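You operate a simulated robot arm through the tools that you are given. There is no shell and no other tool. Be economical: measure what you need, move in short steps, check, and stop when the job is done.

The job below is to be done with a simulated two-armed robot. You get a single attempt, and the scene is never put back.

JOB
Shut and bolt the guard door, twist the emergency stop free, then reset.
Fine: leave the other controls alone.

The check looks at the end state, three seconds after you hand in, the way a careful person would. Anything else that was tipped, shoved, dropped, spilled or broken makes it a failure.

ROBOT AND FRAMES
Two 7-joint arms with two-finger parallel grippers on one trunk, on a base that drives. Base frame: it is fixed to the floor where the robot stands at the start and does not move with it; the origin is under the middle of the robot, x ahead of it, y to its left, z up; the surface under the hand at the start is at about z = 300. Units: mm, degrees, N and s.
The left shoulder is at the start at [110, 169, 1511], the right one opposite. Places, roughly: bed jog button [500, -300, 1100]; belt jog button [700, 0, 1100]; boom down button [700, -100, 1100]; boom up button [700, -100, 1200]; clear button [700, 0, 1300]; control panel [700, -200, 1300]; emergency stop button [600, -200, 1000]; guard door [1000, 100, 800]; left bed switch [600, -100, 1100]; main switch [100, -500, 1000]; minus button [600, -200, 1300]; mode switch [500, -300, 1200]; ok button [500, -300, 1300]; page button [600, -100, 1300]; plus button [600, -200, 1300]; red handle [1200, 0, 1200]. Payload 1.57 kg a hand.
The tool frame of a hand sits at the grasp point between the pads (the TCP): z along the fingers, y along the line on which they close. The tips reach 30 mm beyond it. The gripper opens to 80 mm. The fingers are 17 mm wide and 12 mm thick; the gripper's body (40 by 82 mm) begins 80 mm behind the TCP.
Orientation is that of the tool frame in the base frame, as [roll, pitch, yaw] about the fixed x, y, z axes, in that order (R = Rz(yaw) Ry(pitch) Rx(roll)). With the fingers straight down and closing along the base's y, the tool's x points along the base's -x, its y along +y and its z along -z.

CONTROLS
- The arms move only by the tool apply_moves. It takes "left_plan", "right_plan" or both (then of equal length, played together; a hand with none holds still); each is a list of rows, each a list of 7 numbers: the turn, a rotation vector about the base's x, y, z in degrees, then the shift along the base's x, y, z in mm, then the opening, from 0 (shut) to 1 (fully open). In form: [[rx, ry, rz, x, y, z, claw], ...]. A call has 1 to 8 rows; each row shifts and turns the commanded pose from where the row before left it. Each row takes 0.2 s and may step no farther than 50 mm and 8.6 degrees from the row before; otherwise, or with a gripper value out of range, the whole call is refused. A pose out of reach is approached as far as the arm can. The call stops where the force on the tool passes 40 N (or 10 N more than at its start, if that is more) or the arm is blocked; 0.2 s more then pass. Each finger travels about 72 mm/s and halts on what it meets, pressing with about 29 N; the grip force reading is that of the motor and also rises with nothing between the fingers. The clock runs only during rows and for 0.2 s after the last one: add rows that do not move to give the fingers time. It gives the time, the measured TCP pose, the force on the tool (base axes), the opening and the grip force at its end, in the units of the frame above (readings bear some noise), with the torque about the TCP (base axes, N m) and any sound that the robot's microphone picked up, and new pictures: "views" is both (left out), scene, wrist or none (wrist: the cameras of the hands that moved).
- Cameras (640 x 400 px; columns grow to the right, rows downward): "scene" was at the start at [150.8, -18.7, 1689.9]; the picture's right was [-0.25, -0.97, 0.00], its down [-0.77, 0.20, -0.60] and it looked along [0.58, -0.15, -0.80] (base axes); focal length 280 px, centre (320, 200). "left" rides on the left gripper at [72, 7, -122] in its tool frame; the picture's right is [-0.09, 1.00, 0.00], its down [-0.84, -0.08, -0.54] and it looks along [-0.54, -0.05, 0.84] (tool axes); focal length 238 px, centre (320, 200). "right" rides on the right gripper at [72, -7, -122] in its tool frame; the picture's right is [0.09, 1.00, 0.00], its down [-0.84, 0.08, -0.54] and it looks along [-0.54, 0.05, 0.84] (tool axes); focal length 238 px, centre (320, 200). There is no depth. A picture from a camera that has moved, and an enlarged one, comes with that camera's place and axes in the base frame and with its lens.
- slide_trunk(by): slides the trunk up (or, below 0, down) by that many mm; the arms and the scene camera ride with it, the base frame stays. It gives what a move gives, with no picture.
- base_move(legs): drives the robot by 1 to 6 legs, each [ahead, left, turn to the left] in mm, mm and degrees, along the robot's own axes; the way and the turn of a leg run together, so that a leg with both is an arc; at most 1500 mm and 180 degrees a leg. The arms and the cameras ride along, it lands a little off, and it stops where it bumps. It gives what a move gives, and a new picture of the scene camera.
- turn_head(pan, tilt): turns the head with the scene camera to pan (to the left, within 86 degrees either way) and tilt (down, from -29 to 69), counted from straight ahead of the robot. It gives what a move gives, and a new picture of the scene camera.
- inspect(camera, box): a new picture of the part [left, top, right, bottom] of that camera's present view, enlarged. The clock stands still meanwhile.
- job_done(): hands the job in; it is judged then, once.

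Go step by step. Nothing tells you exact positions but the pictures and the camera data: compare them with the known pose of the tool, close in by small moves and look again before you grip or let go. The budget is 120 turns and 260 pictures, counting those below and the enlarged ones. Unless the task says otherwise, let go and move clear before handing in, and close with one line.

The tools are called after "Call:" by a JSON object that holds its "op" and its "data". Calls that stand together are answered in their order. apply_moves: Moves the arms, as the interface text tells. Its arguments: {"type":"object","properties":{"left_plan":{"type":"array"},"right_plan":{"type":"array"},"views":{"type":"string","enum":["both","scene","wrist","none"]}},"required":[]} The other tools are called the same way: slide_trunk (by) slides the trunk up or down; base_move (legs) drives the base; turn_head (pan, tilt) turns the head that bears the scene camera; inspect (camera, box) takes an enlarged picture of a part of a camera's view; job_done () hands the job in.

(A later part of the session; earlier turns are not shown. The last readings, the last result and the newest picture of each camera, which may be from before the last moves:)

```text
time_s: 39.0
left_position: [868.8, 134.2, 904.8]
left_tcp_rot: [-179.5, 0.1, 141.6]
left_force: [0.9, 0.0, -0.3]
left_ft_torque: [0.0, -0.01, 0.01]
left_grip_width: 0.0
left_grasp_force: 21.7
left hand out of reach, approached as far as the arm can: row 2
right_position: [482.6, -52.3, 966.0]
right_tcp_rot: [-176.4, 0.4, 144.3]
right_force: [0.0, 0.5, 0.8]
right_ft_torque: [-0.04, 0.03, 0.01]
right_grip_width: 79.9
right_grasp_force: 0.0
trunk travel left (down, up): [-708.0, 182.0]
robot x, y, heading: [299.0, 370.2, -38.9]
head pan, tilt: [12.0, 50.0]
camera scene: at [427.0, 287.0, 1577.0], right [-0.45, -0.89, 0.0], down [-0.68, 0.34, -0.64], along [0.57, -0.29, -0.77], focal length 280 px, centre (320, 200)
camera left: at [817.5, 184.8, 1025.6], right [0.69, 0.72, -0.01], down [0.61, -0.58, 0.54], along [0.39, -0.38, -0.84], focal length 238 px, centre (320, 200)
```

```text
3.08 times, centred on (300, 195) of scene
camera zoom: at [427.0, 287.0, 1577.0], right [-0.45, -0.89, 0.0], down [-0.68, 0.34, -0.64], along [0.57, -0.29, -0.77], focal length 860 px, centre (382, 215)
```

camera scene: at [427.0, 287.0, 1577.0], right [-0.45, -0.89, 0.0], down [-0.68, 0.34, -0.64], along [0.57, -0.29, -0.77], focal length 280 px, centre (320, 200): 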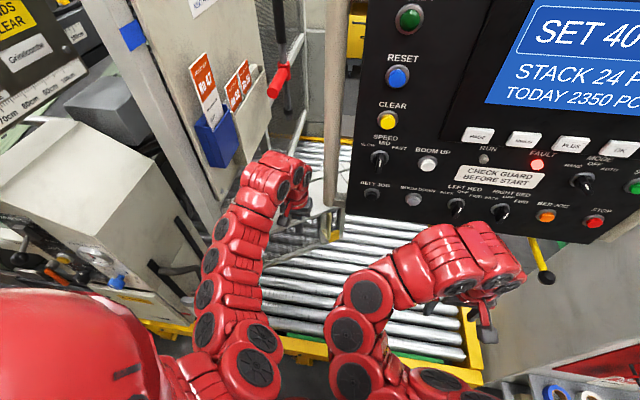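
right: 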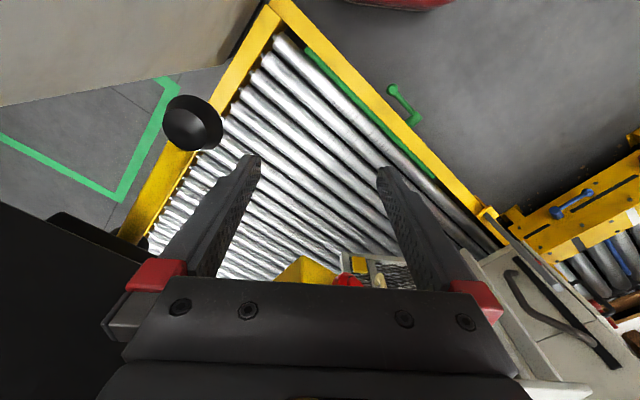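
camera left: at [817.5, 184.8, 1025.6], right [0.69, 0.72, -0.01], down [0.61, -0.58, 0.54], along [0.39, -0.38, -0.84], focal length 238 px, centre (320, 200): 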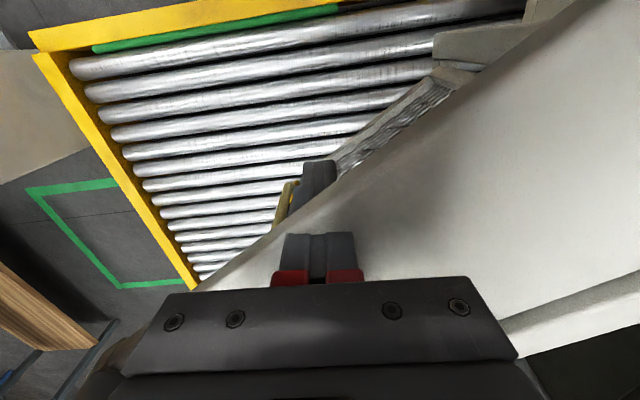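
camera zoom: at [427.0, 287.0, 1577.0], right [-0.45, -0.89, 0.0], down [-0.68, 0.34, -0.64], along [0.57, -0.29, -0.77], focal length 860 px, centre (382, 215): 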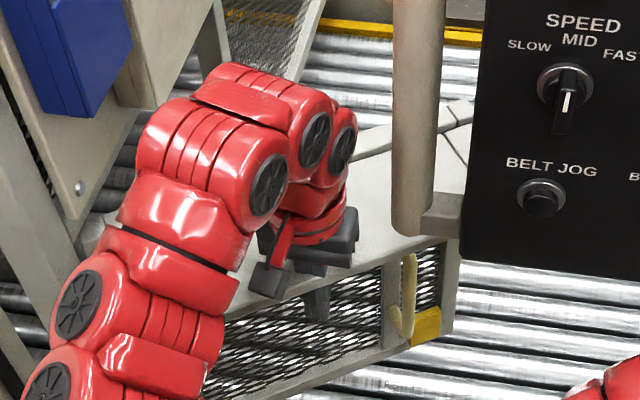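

The hood lip doesn't register as contact, so I'll keep pushing gently until the door's body makes contact.

Call:
{"op": "apply_moves", "data": {"left_plan": [[0, 0, 0, 15, 0, 0, 0], [0, 0, 0, 15, 0, 0, 0], [0, 0, 0, 15, 0, 0, 0], [0, 0, 0, 15, 0, 0, 0], [0, 0, 0, 15, 0, 0, 0]], "views": "both"}}

```text
time_s: 40.2
left_position: [942.6, 134.0, 903.4]
left_tcp_rot: [-179.4, 0.1, 141.7]
left_force: [-0.2, 0.7, -0.4]
left_ft_torque: [0.02, 0.01, 0.0]
left_grip_width: 0.0
left_grasp_force: 20.9
right_position: [482.0, -53.4, 964.3]
right_tcp_rot: [-176.4, 0.3, 144.3]
right_force: [0.2, 0.3, -0.2]
right_ft_torque: [-0.01, 0.01, 0.0]
right_grip_width: 80.0
right_grasp_force: 0.0
trunk travel left (down, up): [-708.0, 182.0]
robot x, y, heading: [295.6, 369.3, -38.7]
head pan, tilt: [12.0, 50.0]
camera scene: at [427.2, 286.7, 1576.9], right [-0.45, -0.89, 0.0], down [-0.68, 0.34, -0.64], along [0.57, -0.29, -0.77], focal length 280 px, centre (320, 200)
camera left: at [891.9, 184.0, 1024.5], right [0.69, 0.72, -0.01], down [0.61, -0.58, 0.54], along [0.39, -0.38, -0.84], focal length 238 px, centre (320, 200)
```

scene: 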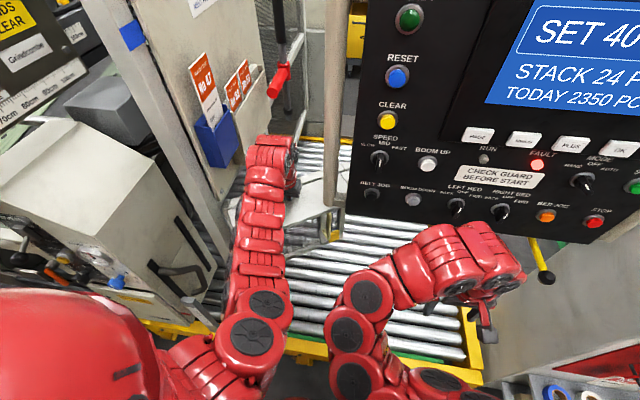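
left: 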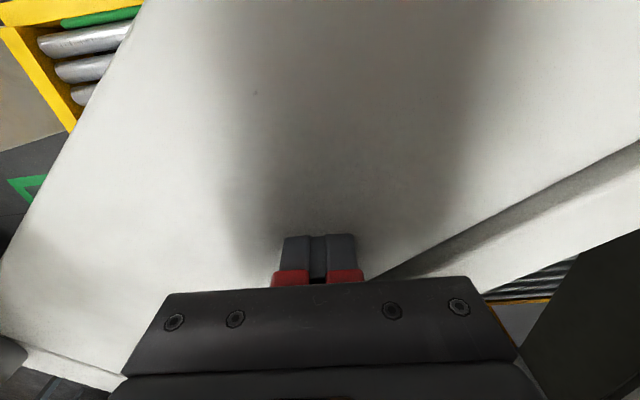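

No contact yet; the seam with the door's top rail is just ahead. I'll continue slowly.

Call:
{"op": "apply_moves", "data": {"left_plan": [[0, 0, 0, 12, 0, 0, 0], [0, 0, 0, 12, 0, 0, 0], [0, 0, 0, 12, 0, 0, 0], [0, 0, 0, 12, 0, 0, 0], [0, 0, 0, 12, 0, 0, 0]], "views": "both"}}

```text
time_s: 41.4
left_position: [1004.9, 132.9, 906.3]
left_tcp_rot: [-179.5, 0.3, 141.6]
left_force: [-0.3, 1.1, 0.1]
left_ft_torque: [-0.01, 0.01, 0.03]
left_grip_width: 0.0
left_grasp_force: 21.5
right_position: [483.4, -54.5, 965.4]
right_tcp_rot: [-176.3, 0.4, 144.3]
right_force: [1.0, 0.8, 0.4]
right_ft_torque: [-0.01, 0.01, 0.01]
right_grip_width: 80.0
right_grasp_force: 0.0
trunk travel left (down, up): [-708.0, 182.0]
robot x, y, heading: [299.4, 371.6, -38.7]
head pan, tilt: [12.0, 50.0]
camera scene: at [427.5, 286.9, 1576.9], right [-0.45, -0.89, 0.0], down [-0.68, 0.34, -0.64], along [0.57, -0.29, -0.77], focal length 280 px, centre (320, 200)
camera left: at [953.4, 183.0, 1027.5], right [0.69, 0.72, -0.01], down [0.61, -0.58, 0.55], along [0.39, -0.38, -0.84], focal length 238 px, centre (320, 200)
```

scene: 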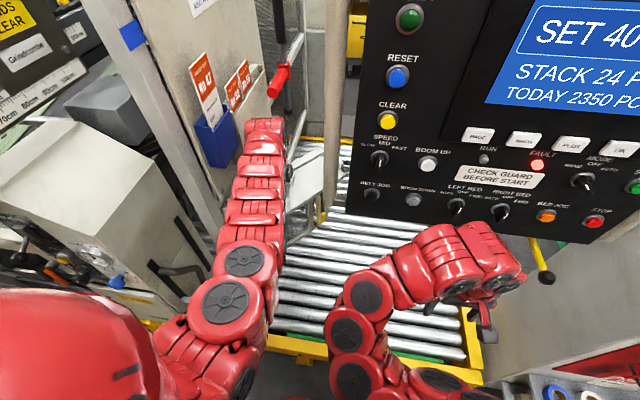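
left: 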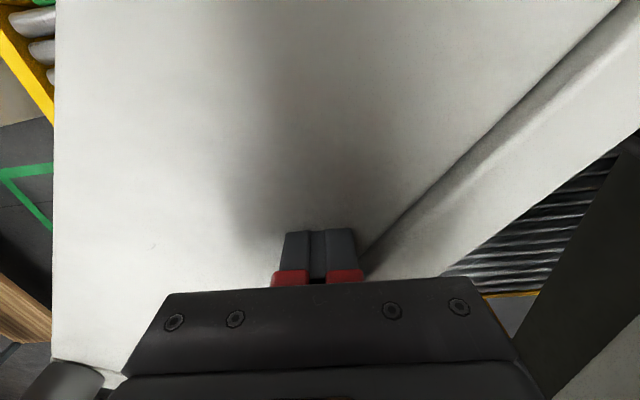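

The door is now swinging with the push and the force is light. I'll continue toward closed.

Call:
{"op": "apply_moves", "data": {"left_plan": [[0, 0, 0, 14, 4, 0, 0], [0, 0, 0, 14, 4, 0, 0], [0, 0, 0, 14, 5, 0, 0], [0, 0, 0, 14, 6, 0, 0], [0, 0, 0, 14, 6, 0, 0], [0, 0, 0, 12, 7, 0, 0]], "views": "both"}}

```text
time_s: 42.8
left_position: [1032.6, 159.4, 910.7]
left_tcp_rot: [-179.5, 0.1, 141.4]
left_force: [-0.7, -0.8, -1.9]
left_ft_torque: [0.03, -0.05, -0.02]
left_grip_width: 0.0
left_grasp_force: 21.0
left hand out of reach, approached as far as the arm can: row 2, 3, 4, 5, 6
right_position: [478.9, -54.7, 964.7]
right_tcp_rot: [-176.5, 0.4, 144.2]
right_force: [0.8, 0.1, 0.3]
right_ft_torque: [-0.01, 0.01, -0.02]
right_grip_width: 80.1
right_grasp_force: 0.1
trunk travel left (down, up): [-708.0, 182.0]
robot x, y, heading: [295.5, 369.5, -38.8]
head pan, tilt: [12.0, 50.0]
camera scene: at [422.8, 283.4, 1577.1], right [-0.45, -0.89, 0.0], down [-0.68, 0.35, -0.64], along [0.58, -0.29, -0.77], focal length 280 px, centre (320, 200)
camera left: at [981.1, 211.0, 1031.5], right [0.69, 0.72, -0.01], down [0.61, -0.58, 0.54], along [0.39, -0.38, -0.84], focal length 238 px, centre (320, 200)
```

scene: 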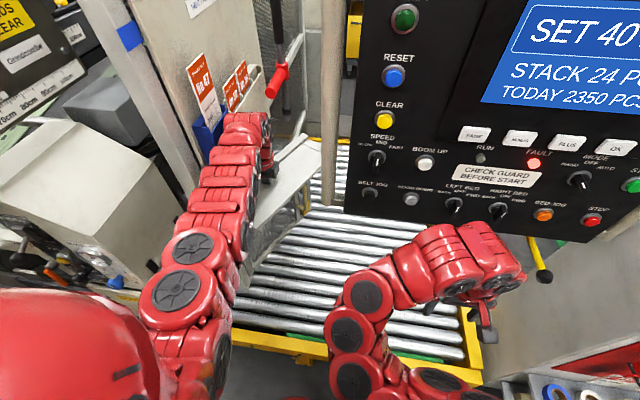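
left: 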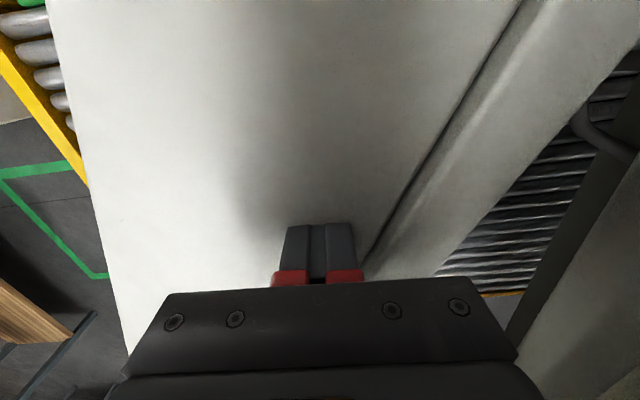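

The left arm is getting close to the slip pockets, so I'll stop that approach and retreat. I'll finish the push with the right hand held horizontally below the hood, reaching under the panel.

Call:
{"op": "apply_moves", "data": {"left_plan": [[0, 0, 0, -30, -20, 0, 0], [0, 0, 0, -48, 0, 0, 0], [0, 0, 0, -48, 0, 0, 0], [0, 0, 0, -48, 0, 0, 0], [0, 0, 0, -48, 5, 0, 0], [0, 0, 0, -40, 10, 0, 0]], "views": "scene"}}

Call:
{"op": "apply_moves", "data": {"left_plan": [[0, 0, 0, 0, 45, 0, 0], [0, 0, 0, 0, 45, 0, 0], [0, 0, 0, 0, 45, 0, 0], [0, 0, 0, 0, 45, 0, 0], [0, 0, 0, 0, 20, 0, 0]], "views": "scene"}}

```text
time_s: 43.5
left_position: [992.6, 232.7, 881.4]
left_tcp_rot: [171.4, -2.8, 150.8]
left_force: [-0.6, -0.8, 0.2]
left_ft_torque: [0.04, -0.05, 0.0]
left_grip_width: 0.0
left_grasp_force: 21.7
right_position: [479.0, -54.4, 964.9]
right_tcp_rot: [-176.5, 0.4, 144.1]
right_force: [0.5, 1.3, 0.6]
right_ft_torque: [-0.08, 0.01, -0.02]
right_grip_width: 80.0
right_grasp_force: 0.1
trunk travel left (down, up): [-708.0, 182.0]
robot x, y, heading: [300.5, 363.6, -38.9]
head pan, tilt: [12.0, 50.0]
stopped in row 3 (left hand): the force on the tool passed its limit at 137 N (the readings are from after the stop); the commanded pose is now the measured one
camera scene: at [425.3, 285.4, 1577.0], right [-0.46, -0.89, 0.0], down [-0.68, 0.35, -0.64], along [0.57, -0.29, -0.77], focal length 280 px, centre (320, 200)
```

scene: 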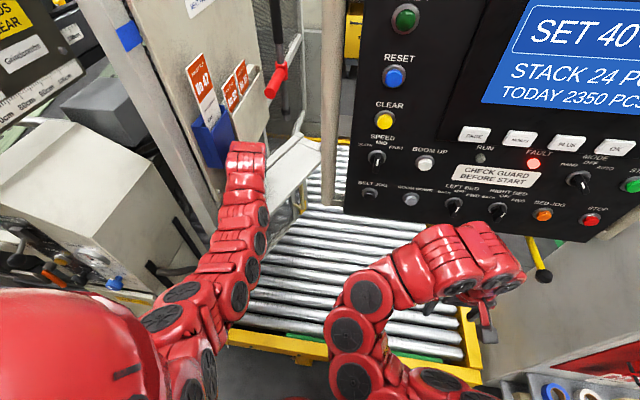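

```text
time_s: 44.1
left_position: [990.8, 234.3, 878.3]
left_tcp_rot: [172.1, -3.8, 145.5]
left_force: [-16.1, 23.4, 99.8]
left_ft_torque: [-1.46, -4.72, 0.55]
left_grip_width: 0.0
left_grasp_force: 21.7
right_position: [469.0, -79.4, 964.8]
right_tcp_rot: [-176.6, 0.1, 141.1]
right_force: [0.4, 1.4, 2.0]
right_ft_torque: [-0.13, 0.06, 0.03]
right_grip_width: 80.1
right_grasp_force: 0.1
trunk travel left (down, up): [-708.0, 182.0]
robot x, y, heading: [311.7, 360.7, -42.3]
head pan, tilt: [12.0, 50.0]
stopped in row 2 (left hand): the force on the tool passed its limit at 71 N (the readings are from after the stop); the commanded pose is now the measured one
camera scene: at [432.8, 261.5, 1577.7], right [-0.5, -0.87, 0.0], down [-0.66, 0.38, -0.64], along [0.56, -0.32, -0.77], focal length 280 px, centre (320, 200)
```

scene: 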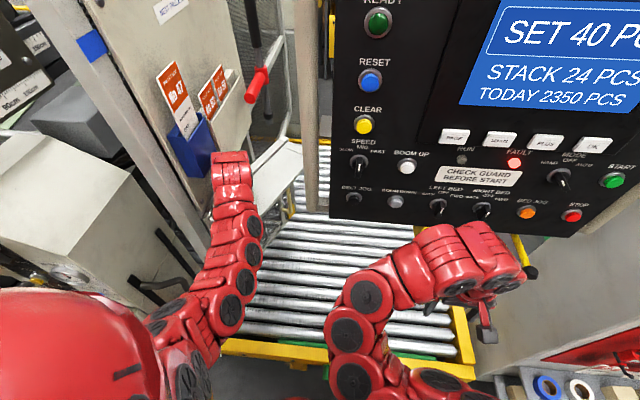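

The left hand snagged near the hinge side, and I shouldn't have chained that second move. I'll look carefully before doing anything else.

Call:
{"op": "apply_moves", "data": {"left_plan": [[0, 0, 0, 0, 0, 0, 0]], "views": "both"}}

Call:
{"op": "inspect", "data": {"camera": "scene", "box": [120, 80, 300, 240]}}

```text
time_s: 44.5
left_position: [989.3, 237.0, 878.2]
left_tcp_rot: [171.5, -3.6, 146.1]
left_force: [10.7, -28.5, 54.8]
left_ft_torque: [2.61, -0.9, -0.97]
left_grip_width: 0.0
left_grasp_force: 21.5
right_position: [467.1, -82.8, 960.4]
right_tcp_rot: [-176.9, 0.1, 141.2]
right_force: [-0.4, -0.1, 0.0]
right_ft_torque: [0.0, 0.03, 0.0]
right_grip_width: 80.0
right_grasp_force: 0.1
trunk travel left (down, up): [-708.0, 182.0]
robot x, y, heading: [304.3, 362.9, -41.8]
head pan, tilt: [12.0, 50.0]
camera scene: at [428.2, 252.6, 1576.6], right [-0.5, -0.87, -0.01], down [-0.66, 0.39, -0.64], along [0.56, -0.31, -0.77], focal length 280 px, centre (320, 200)
camera left: at [930.7, 262.8, 1003.3], right [0.63, 0.76, 0.14], down [0.63, -0.61, 0.47], along [0.44, -0.21, -0.87], focal length 238 px, centre (320, 200)
```

scene: 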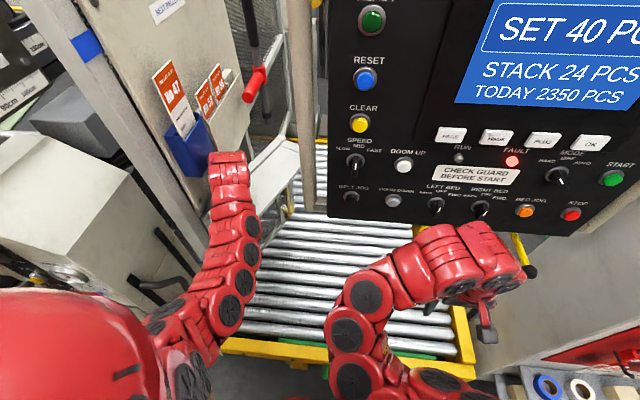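
left: 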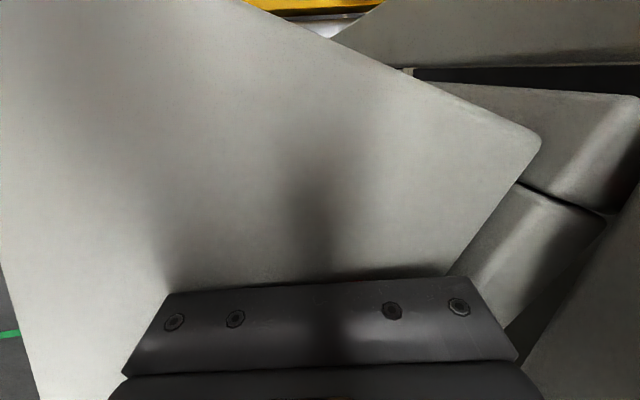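

```text
2.50 times, centred on (210, 160) of scene
camera zoom: at [428.2, 252.6, 1576.6], right [-0.5, -0.87, -0.01], down [-0.66, 0.39, -0.64], along [0.56, -0.31, -0.77], focal length 699 px, centre (595, 300)
```

zoom: 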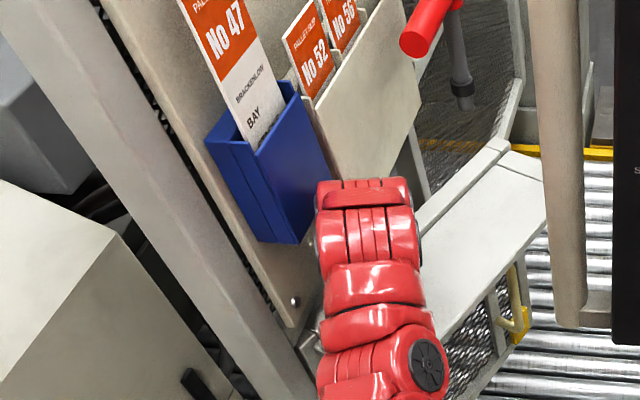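

The gripper body is resting on the hood with the wrist just below the pocket, and everything is still in place. I'll ease away from the wall in small steps.

Call:
{"op": "apply_moves", "data": {"left_plan": [[0, 0, 0, -6, -8, 8, 0], [0, 0, 0, -8, -10, 8, 0]], "views": "wrist"}}

```text
time_s: 44.8
left_position: [987.9, 234.9, 877.4]
left_tcp_rot: [172.3, -3.3, 145.2]
left_force: [-6.4, -3.9, 31.2]
left_ft_torque: [0.54, -1.6, -0.15]
left_grip_width: 0.0
left_grasp_force: 21.3
right_position: [466.4, -76.9, 963.9]
right_tcp_rot: [-176.5, 0.3, 140.9]
right_force: [0.3, 0.7, 0.6]
right_ft_torque: [-0.08, -0.05, -0.02]
right_grip_width: 80.1
right_grasp_force: 0.1
trunk travel left (down, up): [-708.0, 182.0]
robot x, y, heading: [305.9, 356.5, -41.9]
head pan, tilt: [12.0, 50.0]
stopped in row 1 (left hand): the force on the tool passed its limit at 75 N (the readings are from after the stop); the commanded pose is now the measured one
camera left: at [929.1, 263.2, 1003.4], right [0.65, 0.75, 0.13], down [0.63, -0.62, 0.48], along [0.44, -0.23, -0.87], focal length 238 px, centre (320, 200)
```

left: 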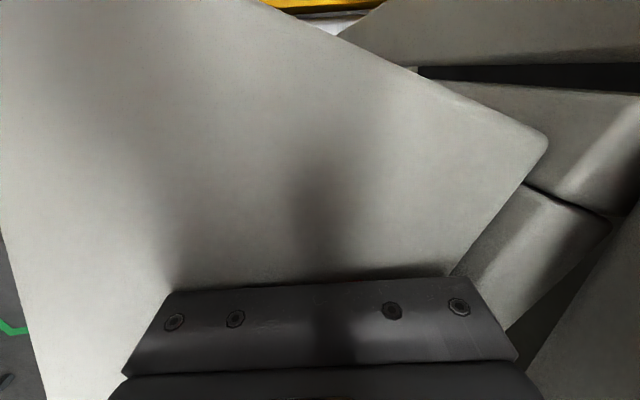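

Call:
{"op": "apply_moves", "data": {"left_plan": [[0, 0, 0, 0, 0, 5, 0]], "views": "none"}}

Call:
{"op": "inspect", "data": {"camera": "scene", "box": [160, 120, 270, 220]}}

```text
time_s: 45.2
left_position: [985.0, 237.0, 877.9]
left_tcp_rot: [172.1, -4.0, 145.7]
left_force: [-0.2, 0.0, -0.3]
left_ft_torque: [0.01, 0.02, -0.02]
left_grip_width: 0.0
left_grasp_force: 21.5
right_position: [465.2, -79.0, 961.0]
right_tcp_rot: [-176.6, 0.2, 141.2]
right_force: [0.7, 0.0, 0.7]
right_ft_torque: [-0.03, 0.02, -0.01]
right_grip_width: 80.1
right_grasp_force: 0.0
trunk travel left (down, up): [-708.0, 182.0]
robot x, y, heading: [304.2, 360.4, -42.1]
head pan, tilt: [12.0, 50.0]
```

```text
4.00 times, centred on (215, 170) of scene
camera zoom: at [428.8, 259.7, 1575.4], right [-0.5, -0.87, -0.01], down [-0.66, 0.39, -0.64], along [0.56, -0.32, -0.77], focal length 1119 px, centre (740, 320)
```

zoom: 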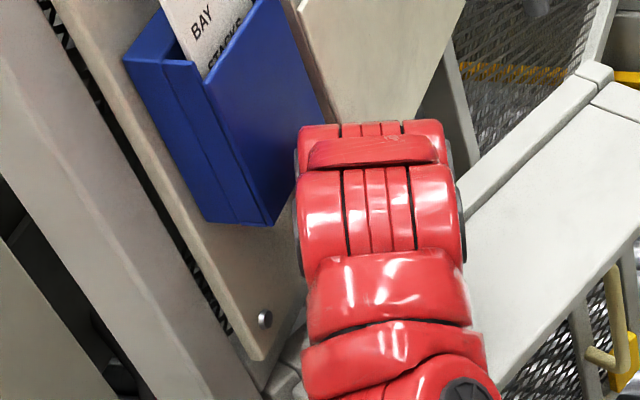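

Contact is released. I'll continue away from the wall in small steps.

Call:
{"op": "apply_moves", "data": {"left_plan": [[0, 0, 0, 0, -5, 5, 0], [0, 0, 0, 0, -8, 4, 0], [0, 0, 0, 0, -8, 3, 0]], "views": "scene"}}

```text
time_s: 46.0
left_position: [993.3, 224.8, 898.4]
left_tcp_rot: [171.7, -3.2, 146.6]
left_force: [-0.1, -1.2, 0.3]
left_ft_torque: [0.0, -0.01, 0.02]
left_grip_width: 0.4
left_grasp_force: 21.3
right_position: [467.3, -74.1, 966.1]
right_tcp_rot: [-176.5, 0.4, 141.3]
right_force: [0.1, -0.3, 0.9]
right_ft_torque: [0.01, -0.01, -0.02]
right_grip_width: 80.2
right_grasp_force: 0.0
trunk travel left (down, up): [-708.0, 182.0]
robot x, y, heading: [306.2, 357.6, -41.7]
head pan, tilt: [12.0, 50.0]
camera scene: at [429.1, 267.0, 1577.9], right [-0.5, -0.87, 0.0], down [-0.66, 0.38, -0.64], along [0.56, -0.32, -0.77], focal length 280 px, centre (320, 200)
```

scene: 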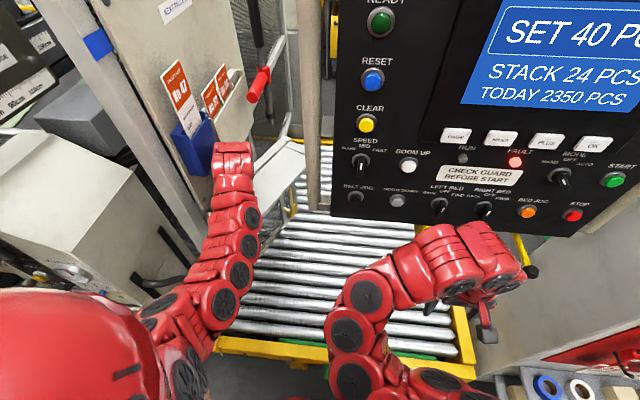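

Call:
{"op": "apply_moves", "data": {"left_plan": [[0, 0, 0, -5, -12, 2, 0], [0, 0, 0, -8, -15, 2, 0], [0, 0, 0, -10, -18, 0, 0], [0, 0, 0, -12, -18, 0, 0], [0, 0, 0, -15, -18, 0, 0]], "views": "scene"}}

```text
time_s: 47.2
left_position: [945.5, 144.7, 898.8]
left_tcp_rot: [172.0, -3.4, 146.3]
left_force: [-0.1, -0.2, 0.8]
left_ft_torque: [0.02, 0.02, 0.0]
left_grip_width: 0.0
left_grasp_force: 21.3
right_position: [469.3, -73.8, 963.4]
right_tcp_rot: [-176.5, 0.2, 141.2]
right_force: [-0.1, -0.3, -0.4]
right_ft_torque: [0.0, -0.03, -0.02]
right_grip_width: 80.2
right_grasp_force: 0.0
trunk travel left (down, up): [-708.0, 182.0]
robot x, y, heading: [308.2, 358.9, -41.8]
head pan, tilt: [12.0, 50.0]
camera scene: at [431.9, 268.3, 1577.0], right [-0.5, -0.87, 0.0], down [-0.66, 0.38, -0.64], along [0.56, -0.32, -0.77], focal length 280 px, centre (320, 200)
```

scene: 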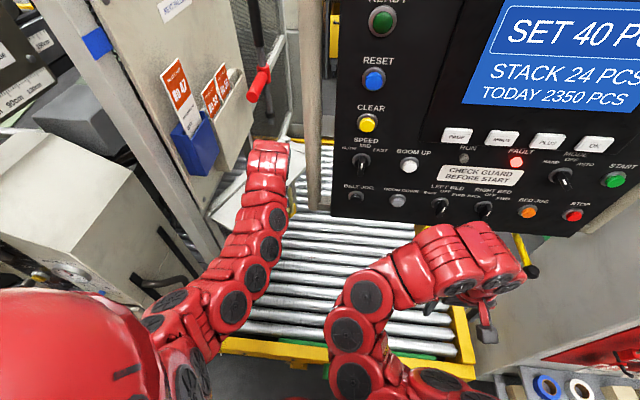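

The arm is clear of the pockets. Next I'll pull back in -x.

Call:
{"op": "apply_moves", "data": {"left_plan": [[0, 0, 0, -40, 0, 0, 0], [0, 0, 0, -40, 10, 0, 0], [0, 0, 0, -40, 15, 0, 0], [0, 0, 0, -35, 15, 0, 0]], "views": "scene"}}

```text
time_s: 48.3
left_position: [825.9, 248.9, 899.5]
left_tcp_rot: [171.4, -3.1, 157.5]
left_force: [0.3, -0.5, -0.2]
left_ft_torque: [0.01, 0.03, 0.03]
left_grip_width: 0.0
left_grasp_force: 21.2
right_position: [468.6, -74.1, 964.6]
right_tcp_rot: [-176.4, 0.2, 140.8]
right_force: [0.7, 0.1, -0.2]
right_ft_torque: [0.01, -0.01, -0.01]
right_grip_width: 79.9
right_grasp_force: 0.0
trunk travel left (down, up): [-708.0, 182.0]
robot x, y, heading: [307.8, 361.9, -41.7]
head pan, tilt: [12.0, 50.0]
stopped in row 4 (left hand): the arm was blocked; the commanded pose is now the measured one
camera scene: at [432.6, 269.0, 1577.0], right [-0.5, -0.87, 0.0], down [-0.67, 0.38, -0.64], along [0.56, -0.32, -0.77], focal length 280 px, centre (320, 200)
```

scene: 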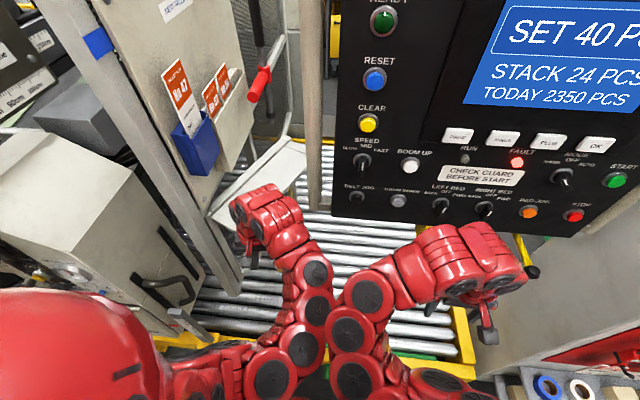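

The left elbow swung inward and met the right arm, but the hand itself is clear. I'll shift it left so the elbow opens out again.

Call:
{"op": "apply_moves", "data": {"left_plan": [[0, 0, 0, 0, 15, -10, 0], [0, 0, 0, -5, 25, -20, 0], [0, 0, 0, -10, 30, -20, 0], [0, 0, 0, -10, 30, -20, 0]], "views": "scene"}}

```text
time_s: 49.3
left_position: [799.1, 351.0, 826.7]
left_tcp_rot: [171.5, -3.1, 157.3]
left_force: [0.4, 0.1, -0.5]
left_ft_torque: [0.02, 0.03, -0.02]
left_grip_width: 0.1
left_grasp_force: 21.4
right_position: [467.9, -72.4, 964.5]
right_tcp_rot: [-176.3, 0.2, 141.0]
right_force: [0.5, -0.2, -0.6]
right_ft_torque: [0.0, -0.05, 0.04]
right_grip_width: 80.0
right_grasp_force: 0.0
trunk travel left (down, up): [-708.0, 182.0]
robot x, y, heading: [308.2, 361.1, -41.5]
head pan, tilt: [12.0, 50.0]
camera scene: at [432.4, 270.1, 1577.0], right [-0.5, -0.87, 0.0], down [-0.67, 0.38, -0.64], along [0.56, -0.32, -0.77], focal length 280 px, centre (320, 200)
```

scene: 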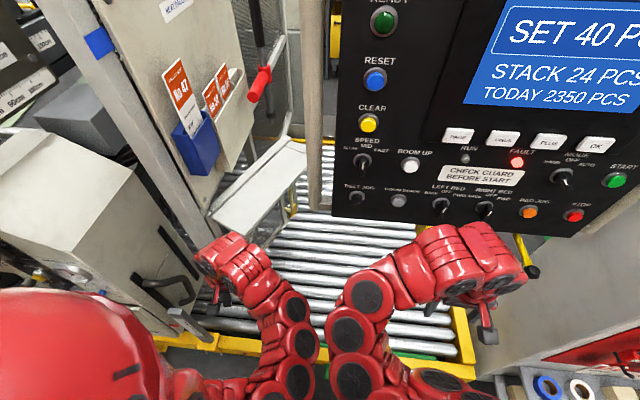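

The left arm is safe where it is. I'll lower the trunk so the hands pass under the panel, then turn the robot to face +x.

Call:
{"op": "slide_trunk", "data": {"by": -270}}

Call:
{"op": "base_move", "data": {"legs": [[0, 0, 40]]}}

```text
time_s: 52.0
left_position: [797.7, 350.3, 557.6]
left_tcp_rot: [171.6, -3.1, 157.3]
left_force: [-0.4, -0.1, -0.7]
left_ft_torque: [0.02, -0.02, 0.01]
left_grip_width: 0.0
left_grasp_force: 21.6
right_position: [468.1, -73.2, 693.2]
right_tcp_rot: [-176.2, 0.2, 140.9]
right_force: [-0.4, -0.6, 0.2]
right_ft_torque: [-0.01, -0.01, 0.04]
right_grip_width: 80.3
right_grasp_force: 0.0
trunk travel left (down, up): [-438.0, 452.0]
robot x, y, heading: [309.0, 360.4, -41.8]
head pan, tilt: [12.0, 50.0]
```

```text
time_s: 54.0
left_position: [722.1, 620.5, 557.6]
left_tcp_rot: [171.5, -3.1, -169.5]
left_force: [0.0, 0.1, -0.9]
left_ft_torque: [-0.02, 0.0, 0.0]
left_grip_width: 0.0
left_grasp_force: 21.4
right_position: [675.0, 85.6, 694.0]
right_tcp_rot: [-176.3, 0.2, 174.2]
right_force: [0.2, 0.1, -0.4]
right_ft_torque: [-0.01, 0.0, -0.02]
right_grip_width: 80.1
right_grasp_force: 0.0
trunk travel left (down, up): [-438.0, 452.0]
robot x, y, heading: [300.6, 359.8, -8.7]
head pan, tilt: [12.0, 50.0]
stopped in leg 1: the robot was blocked; the commanded pose is now the measured one
camera scene: at [458.3, 353.8, 1307.1], right [0.06, -1.0, 0.0], down [-0.76, -0.05, -0.64], along [0.64, 0.04, -0.77], focal length 280 px, centre (320, 200)
```

scene: 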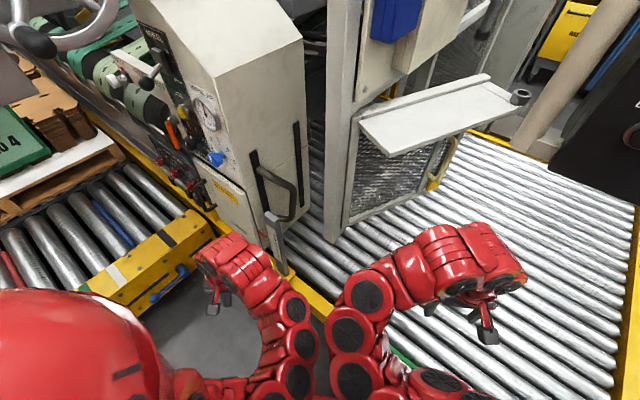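

There is a ring socket at the rear right end of the door hood, so the drop bolt goes down into it. The base is blocked at −8.7°, which is acceptable. I'll zoom on the socket and the rod.

Call:
{"op": "inspect", "data": {"camera": "scene", "box": [400, 40, 560, 140]}}

Call:
{"op": "turn_head", "data": {"pan": -20, "tilt": 25}}

Call:
{"op": "inspect", "data": {"camera": "scene", "box": [180, 60, 340, 260]}}

```text
4.00 times, centred on (480, 90) of scene
camera zoom: at [458.3, 353.8, 1307.1], right [0.06, -1.0, 0.0], down [-0.76, -0.05, -0.64], along [0.64, 0.04, -0.77], focal length 1119 px, centre (-320, 640)
```

zoom: 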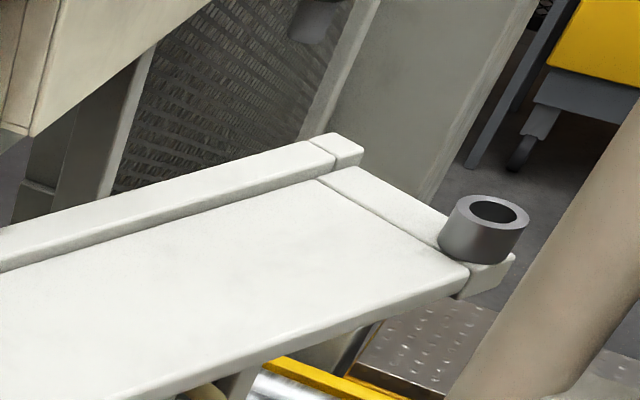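

```text
time_s: 55.0
left_position: [721.1, 621.6, 557.6]
left_tcp_rot: [171.5, -3.1, -169.5]
left_force: [0.2, 0.1, 1.1]
left_ft_torque: [0.01, -0.03, 0.01]
left_grip_width: 0.0
left_grasp_force: 21.1
right_position: [676.5, 85.1, 694.4]
right_tcp_rot: [-176.3, 0.1, 174.1]
right_force: [0.5, -0.4, 0.5]
right_ft_torque: [-0.01, 0.0, 0.02]
right_grip_width: 80.1
right_grasp_force: 0.1
trunk travel left (down, up): [-438.0, 452.0]
robot x, y, heading: [305.0, 360.2, -8.5]
head pan, tilt: [-20.0, 25.0]
camera scene: at [463.1, 305.3, 1344.4], right [-0.48, -0.88, 0.0], down [-0.37, 0.2, -0.91], along [0.8, -0.43, -0.42], focal length 280 px, centre (320, 200)
```

scene: 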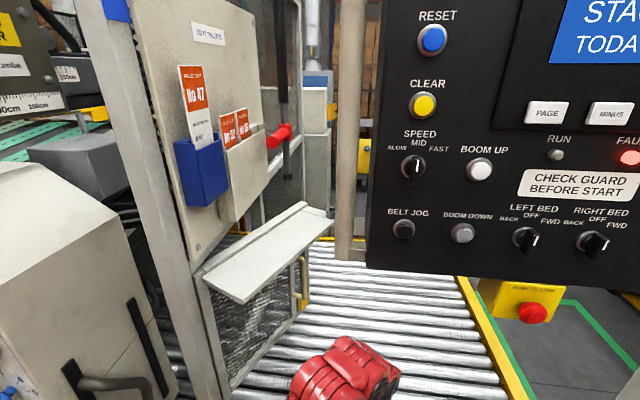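

```text
2.00 times, centred on (260, 160) of scene
camera zoom: at [463.1, 305.3, 1344.4], right [-0.48, -0.88, 0.0], down [-0.37, 0.2, -0.91], along [0.8, -0.43, -0.42], focal length 559 px, centre (440, 280)
```

zoom: 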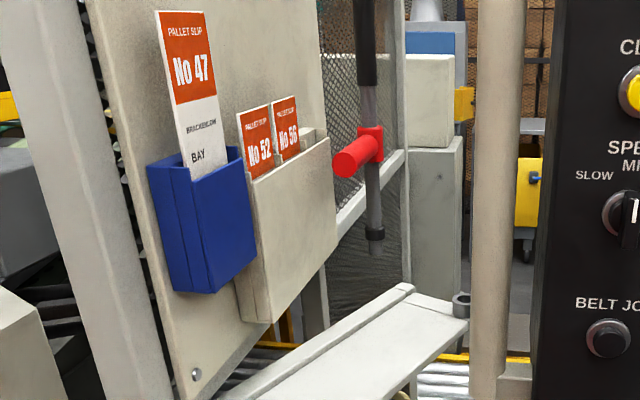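

Plan: turn back square to the conveyor edge (−39°), where the base can get closer. I'll then push the door with the left hand, tool horizontal under the hood at z≈750.

Call:
{"op": "base_move", "data": {"legs": [[0, 0, -30], [45, 0, 0]]}}

```text
time_s: 57.3
left_position: [830.7, 352.7, 555.8]
left_tcp_rot: [171.6, -3.2, 160.9]
left_force: [-0.3, 0.0, 0.0]
left_ft_torque: [-0.01, 0.0, -0.04]
left_grip_width: 0.0
left_grasp_force: 21.0
right_position: [527.6, -90.5, 693.1]
right_tcp_rot: [-176.3, 0.1, 144.5]
right_force: [0.6, -1.5, -0.3]
right_ft_torque: [-0.01, -0.01, 0.0]
right_grip_width: 80.2
right_grasp_force: 0.1
trunk travel left (down, up): [-438.0, 452.0]
robot x, y, heading: [333.0, 335.9, -37.9]
head pan, tilt: [-20.0, 25.0]
camera scene: at [451.8, 204.6, 1344.2], right [-0.85, -0.53, 0.0], down [-0.23, 0.36, -0.91], along [0.48, -0.77, -0.42], focal length 280 px, centre (320, 200)
```

scene: 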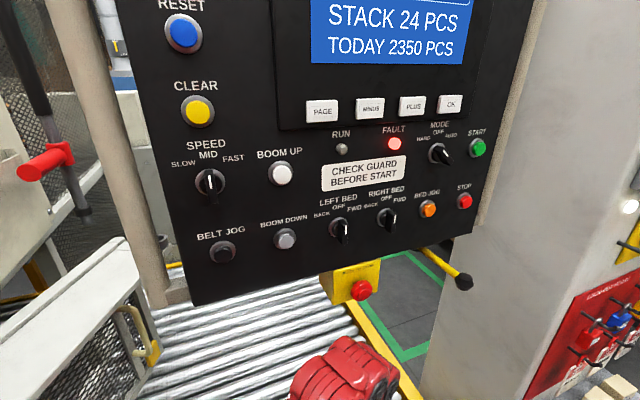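

Now I'll tip the left hand toward horizontal, pointing +x, while rising and moving right.

Call:
{"op": "turn_head", "data": {"pan": 18, "tilt": 45}}

Call:
{"op": "apply_moves", "data": {"left_plan": [[0, -8.5, 0, 0, -12, 18, 0], [0, -8.5, 0, 0, -15, 18, 0], [0, -8.5, 0, 5, -15, 18, 0], [0, -8.5, 0, 5, -15, 18, 0], [0, -8.5, 0, 10, -15, 18, 0], [0, -8.5, 0, 10, -15, 18, 0]], "views": "both"}}

```text
time_s: 58.4
left_position: [830.9, 353.8, 555.4]
left_tcp_rot: [171.5, -3.1, 161.1]
left_force: [0.4, -0.9, -0.3]
left_ft_torque: [0.0, 0.02, -0.02]
left_grip_width: 0.0
left_grasp_force: 21.2
right_position: [528.9, -90.6, 694.0]
right_tcp_rot: [-176.3, 0.2, 144.5]
right_force: [0.4, -0.7, 0.5]
right_ft_torque: [0.02, 0.02, 0.02]
right_grip_width: 79.9
right_grasp_force: 0.0
trunk travel left (down, up): [-438.0, 452.0]
robot x, y, heading: [338.0, 334.3, -37.8]
head pan, tilt: [18.0, 45.0]
camera scene: at [478.0, 255.9, 1313.9], right [-0.34, -0.94, 0.0], down [-0.66, 0.24, -0.71], along [0.66, -0.24, -0.71], focal length 280 px, centre (320, 200)
```

scene: 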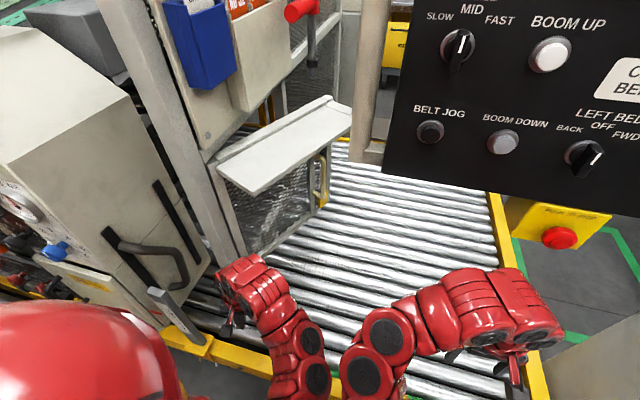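

```text
time_s: 59.5
left_position: [899.2, 337.3, 624.6]
left_tcp_rot: [156.3, 34.9, 167.6]
left_force: [-0.2, 0.6, 0.1]
left_ft_torque: [0.02, 0.01, -0.01]
left_grip_width: 0.1
left_grasp_force: 21.3
left hand out of reach, approached as far as the arm can: row 2, 3, 4
right_position: [526.0, -91.9, 693.5]
right_tcp_rot: [-176.0, 0.1, 144.3]
right_force: [0.1, 0.3, -0.1]
right_ft_torque: [0.01, -0.02, -0.02]
right_grip_width: 79.8
right_grasp_force: 0.0
trunk travel left (down, up): [-438.0, 452.0]
robot x, y, heading: [338.1, 334.0, -38.1]
head pan, tilt: [18.0, 45.0]
stopped in row 5 (left hand): the arm was blocked; the commanded pose is now the measured one
camera scene: at [477.7, 255.7, 1313.9], right [-0.34, -0.94, 0.0], down [-0.66, 0.24, -0.71], along [0.66, -0.24, -0.71], focal length 280 px, centre (320, 200)
camera left: at [767.9, 320.9, 676.8], right [0.04, 0.92, 0.38], down [0.35, -0.37, 0.86], along [0.94, 0.09, -0.34], focal length 238 px, centre (320, 200)
```

scene: 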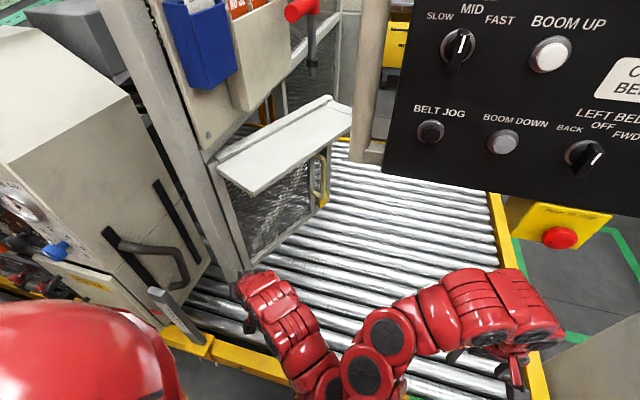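
left: 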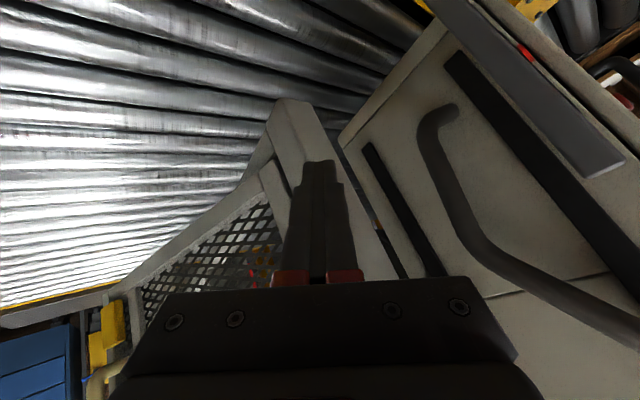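

The left elbow met the right arm again. I'll shift the right hand to its right to make room, then continue with the left.

Call:
{"op": "apply_moves", "data": {"right_plan": [[0, 0, 0, -18, -24, 0, 1], [0, 0, 0, -18, -24, 0, 1], [0, 0, 0, -18, -24, 0, 1], [0, 0, 0, -18, -24, 0, 1]], "views": "scene"}}

```text
time_s: 60.5
left_position: [898.2, 336.5, 625.3]
left_tcp_rot: [156.4, 35.0, 167.7]
left_force: [0.2, 0.1, 0.5]
left_ft_torque: [0.0, 0.01, 0.02]
left_grip_width: 0.1
left_grasp_force: 21.7
right_position: [439.4, -173.2, 686.9]
right_tcp_rot: [-175.7, 0.2, 144.4]
right_force: [0.0, -0.4, 0.0]
right_ft_torque: [0.0, -0.01, -0.01]
right_grip_width: 80.2
right_grasp_force: 0.1
right hand out of reach, approached as far as the arm can: row 3, 4
trunk travel left (down, up): [-438.0, 452.0]
robot x, y, heading: [343.4, 332.8, -37.9]
head pan, tilt: [18.0, 45.0]
camera scene: at [477.8, 255.7, 1313.9], right [-0.34, -0.94, 0.0], down [-0.66, 0.24, -0.71], along [0.66, -0.24, -0.71], focal length 280 px, centre (320, 200)
```

scene: 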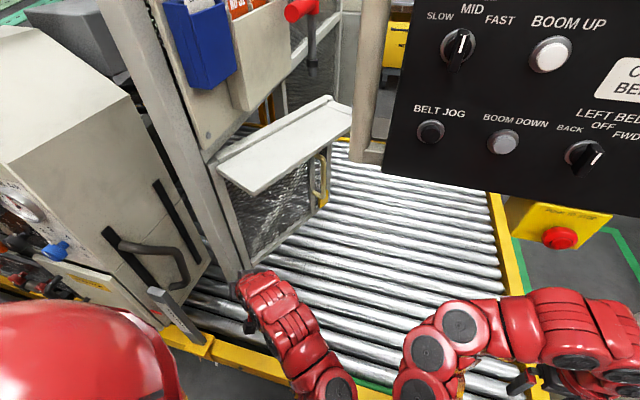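

There's room now. I'll continue the left hand right and up while tilting to horizontal.

Call:
{"op": "apply_moves", "data": {"left_plan": [[0, 0, 0, 0, -35, 10, 0], [0, -6, 0, 0, -35, 15, 0], [0, -8, 0, 0, -35, 18, 0], [0, -8, 0, 0, -35, 18, 0], [0, -8, 0, 0, -35, 18, 0], [0, -8, 0, 0, -30, 18, 0]], "views": "both"}}

```text
time_s: 61.9
left_position: [898.0, 129.0, 724.4]
left_tcp_rot: [132.7, 71.0, 147.8]
left_force: [-0.8, 1.0, -0.6]
left_ft_torque: [-0.01, 0.01, 0.0]
left_grip_width: 0.4
left_grasp_force: 21.3
right_position: [440.9, -172.0, 688.0]
right_tcp_rot: [-175.7, 0.0, 144.5]
right_force: [0.4, 0.0, -0.1]
right_ft_torque: [-0.01, 0.0, 0.0]
right_grip_width: 79.8
right_grasp_force: 0.1
trunk travel left (down, up): [-438.0, 452.0]
robot x, y, heading: [340.0, 330.6, -37.9]
head pan, tilt: [18.0, 45.0]
camera scene: at [478.1, 255.5, 1313.8], right [-0.34, -0.94, 0.0], down [-0.66, 0.24, -0.71], along [0.66, -0.24, -0.71], focal length 280 px, centre (320, 200)
camera left: at [763.4, 113.0, 684.8], right [-0.2, 0.92, 0.33], down [-0.26, -0.37, 0.89], along [0.94, 0.09, 0.31], focal length 238 px, centre (320, 200)
```

scene: 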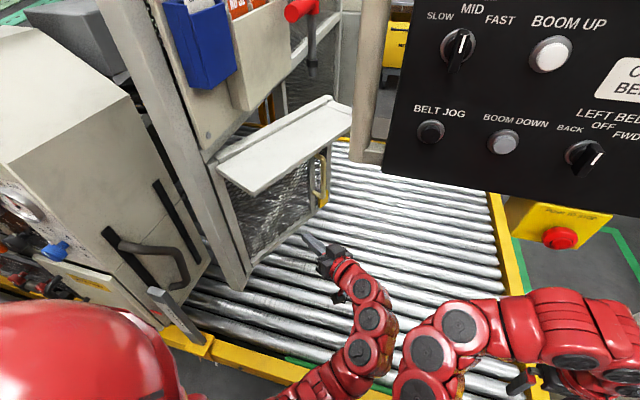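
left: 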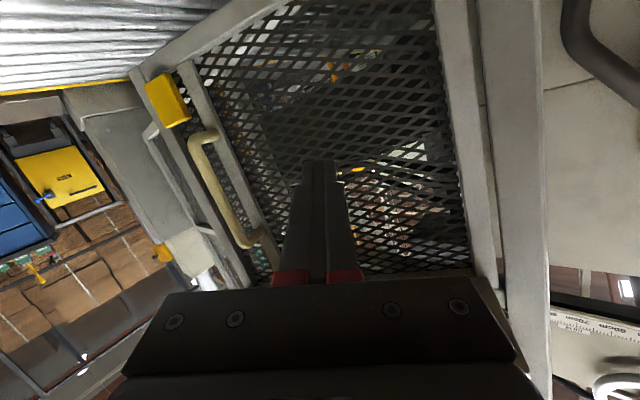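

The left hand is horizontal and facing the mesh. I'll move a bit right and push forward toward the free side.

Call:
{"op": "apply_moves", "data": {"left_plan": [[0, 0, 0, 15, -25, 5, 0], [0, 0, 0, 25, -20, 5, 0], [0, 0, 0, 25, -5, 5, 0], [0, 0, 0, 20, 0, 0, 0], [0, 0, 0, 15, 0, 0, 0], [0, 0, 0, 15, 0, 0, 0]], "views": "both"}}

```text
time_s: 63.3
left_position: [1012.4, 79.4, 736.4]
left_tcp_rot: [132.7, 70.8, 147.7]
left_force: [0.2, -0.2, 1.1]
left_ft_torque: [0.02, 0.02, 0.04]
left_grip_width: 0.0
left_grasp_force: 21.0
right_position: [440.3, -171.9, 688.5]
right_tcp_rot: [-175.6, 0.1, 144.3]
right_force: [0.6, -0.6, 0.7]
right_ft_torque: [-0.01, 0.03, 0.0]
right_grip_width: 80.0
right_grasp_force: 0.2
trunk travel left (down, up): [-438.0, 452.0]
robot x, y, heading: [336.9, 331.6, -38.0]
head pan, tilt: [18.0, 45.0]
camera scene: at [478.2, 255.9, 1313.9], right [-0.34, -0.94, 0.0], down [-0.66, 0.24, -0.71], along [0.66, -0.24, -0.71], focal length 280 px, centre (320, 200)
camera left: at [878.1, 64.5, 696.2], right [-0.2, 0.92, 0.33], down [-0.26, -0.37, 0.89], along [0.95, 0.09, 0.31], focal length 238 px, centre (320, 200)
```

scene: 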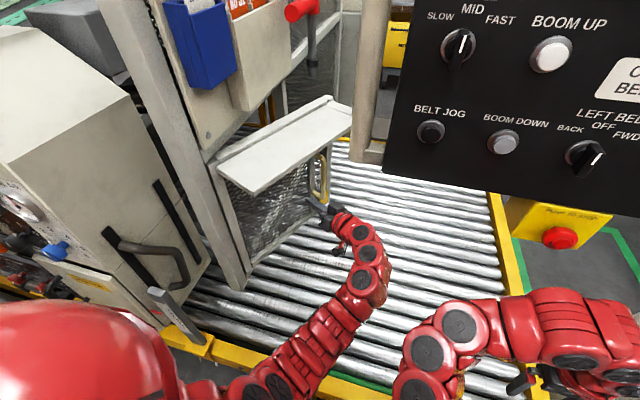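
left: 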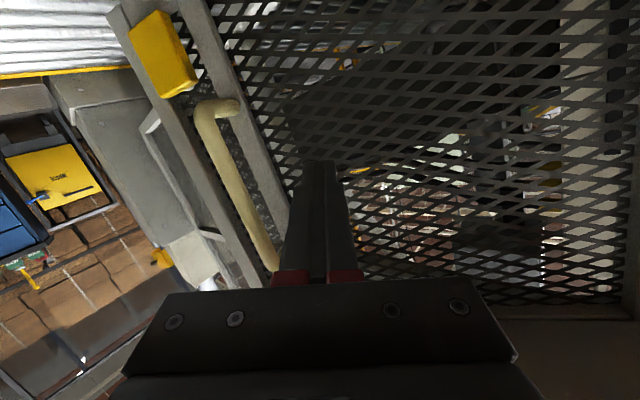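

Good progress, and the fingers are about to touch just left of the handle bar. I'll push on.

Call:
{"op": "apply_moves", "data": {"left_plan": [[0, 0, 0, 15, 0, 0, 0], [0, 0, 0, 15, 0, 0, 0], [0, 0, 0, 15, 2, 0, 0], [0, 0, 0, 15, 4, 0, 0], [0, 0, 0, 15, 5, 0, 0]], "views": "both"}}

```text
time_s: 64.5
left_position: [1088.5, 93.2, 738.0]
left_tcp_rot: [132.9, 70.9, 147.8]
left_force: [0.1, -0.2, -0.9]
left_ft_torque: [0.01, 0.0, -0.01]
left_grip_width: 0.0
left_grasp_force: 21.3
right_position: [441.3, -173.1, 687.1]
right_tcp_rot: [-175.6, 0.1, 144.3]
right_force: [-0.2, -0.1, 0.0]
right_ft_torque: [0.02, 0.0, 0.02]
right_grip_width: 80.0
right_grasp_force: 0.1
trunk travel left (down, up): [-438.0, 452.0]
robot x, y, heading: [339.9, 332.0, -38.0]
head pan, tilt: [18.0, 45.0]
camera scene: at [478.4, 255.9, 1313.8], right [-0.34, -0.94, 0.0], down [-0.66, 0.24, -0.71], along [0.66, -0.24, -0.71], focal length 280 px, centre (320, 200)
camera left: at [953.7, 77.3, 697.7], right [-0.2, 0.92, 0.33], down [-0.26, -0.37, 0.89], along [0.95, 0.09, 0.31], focal length 238 px, centre (320, 200)
```

scene: 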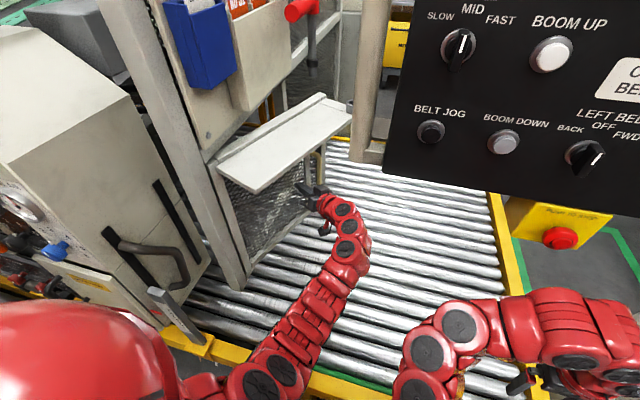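
left: 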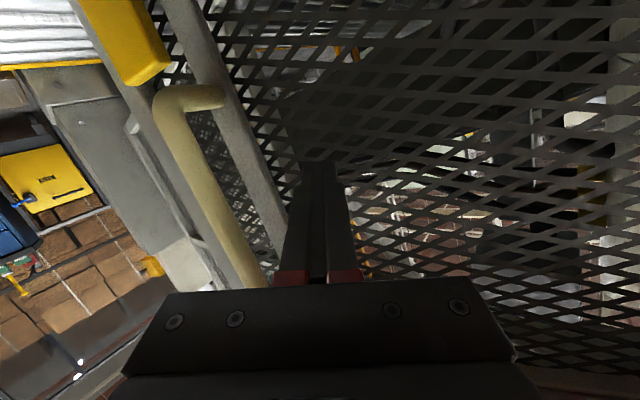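

The mesh gets closer and the door starts to move slightly. I'll keep going.

Call:
{"op": "apply_moves", "data": {"left_plan": [[0, 0, 0, 13, 6, 0, 0], [0, 0, 0, 13, 6, 0, 0], [0, 0, 0, 12, 7, 0, 0], [0, 0, 0, 12, 8, 0, 0], [0, 0, 0, 10, 8, 0, 0]], "views": "both"}}

```text
time_s: 65.7
left_position: [1150.3, 128.3, 737.8]
left_tcp_rot: [132.9, 70.9, 147.9]
left_force: [0.1, 0.5, -0.3]
left_ft_torque: [0.0, 0.01, -0.03]
left_grip_width: 0.0
left_grasp_force: 20.5
right_position: [441.9, -172.5, 687.4]
right_tcp_rot: [-175.7, 0.2, 144.3]
right_force: [0.0, -0.6, -0.1]
right_ft_torque: [0.01, 0.01, 0.03]
right_grip_width: 80.0
right_grasp_force: 0.1
trunk travel left (down, up): [-438.0, 452.0]
robot x, y, heading: [338.2, 332.1, -37.9]
head pan, tilt: [18.0, 45.0]
camera scene: at [478.3, 256.0, 1313.9], right [-0.34, -0.94, 0.0], down [-0.66, 0.24, -0.71], along [0.66, -0.24, -0.71], focal length 280 px, centre (320, 200)
camera left: at [1014.9, 112.0, 698.4], right [-0.2, 0.92, 0.33], down [-0.26, -0.37, 0.89], along [0.95, 0.09, 0.31], focal length 238 px, centre (320, 200)
```

scene: 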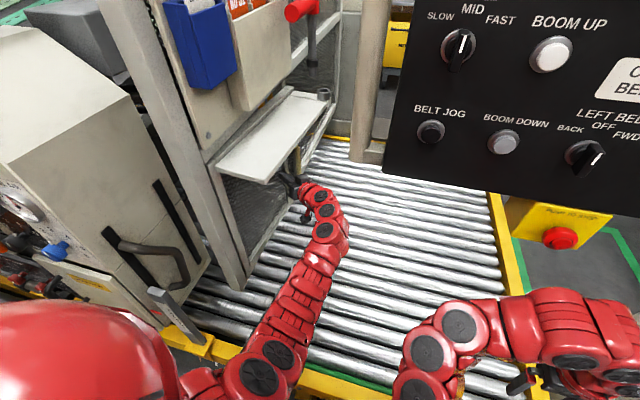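
left: 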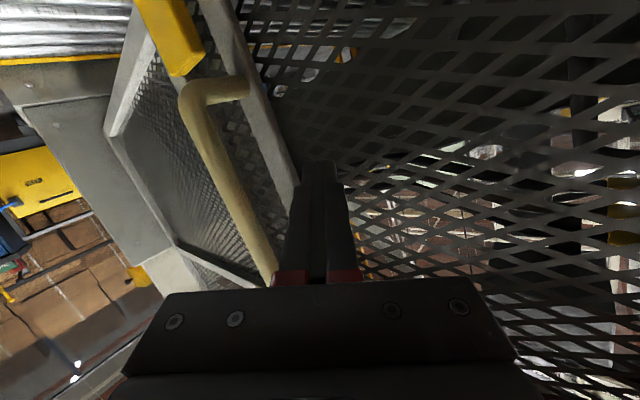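

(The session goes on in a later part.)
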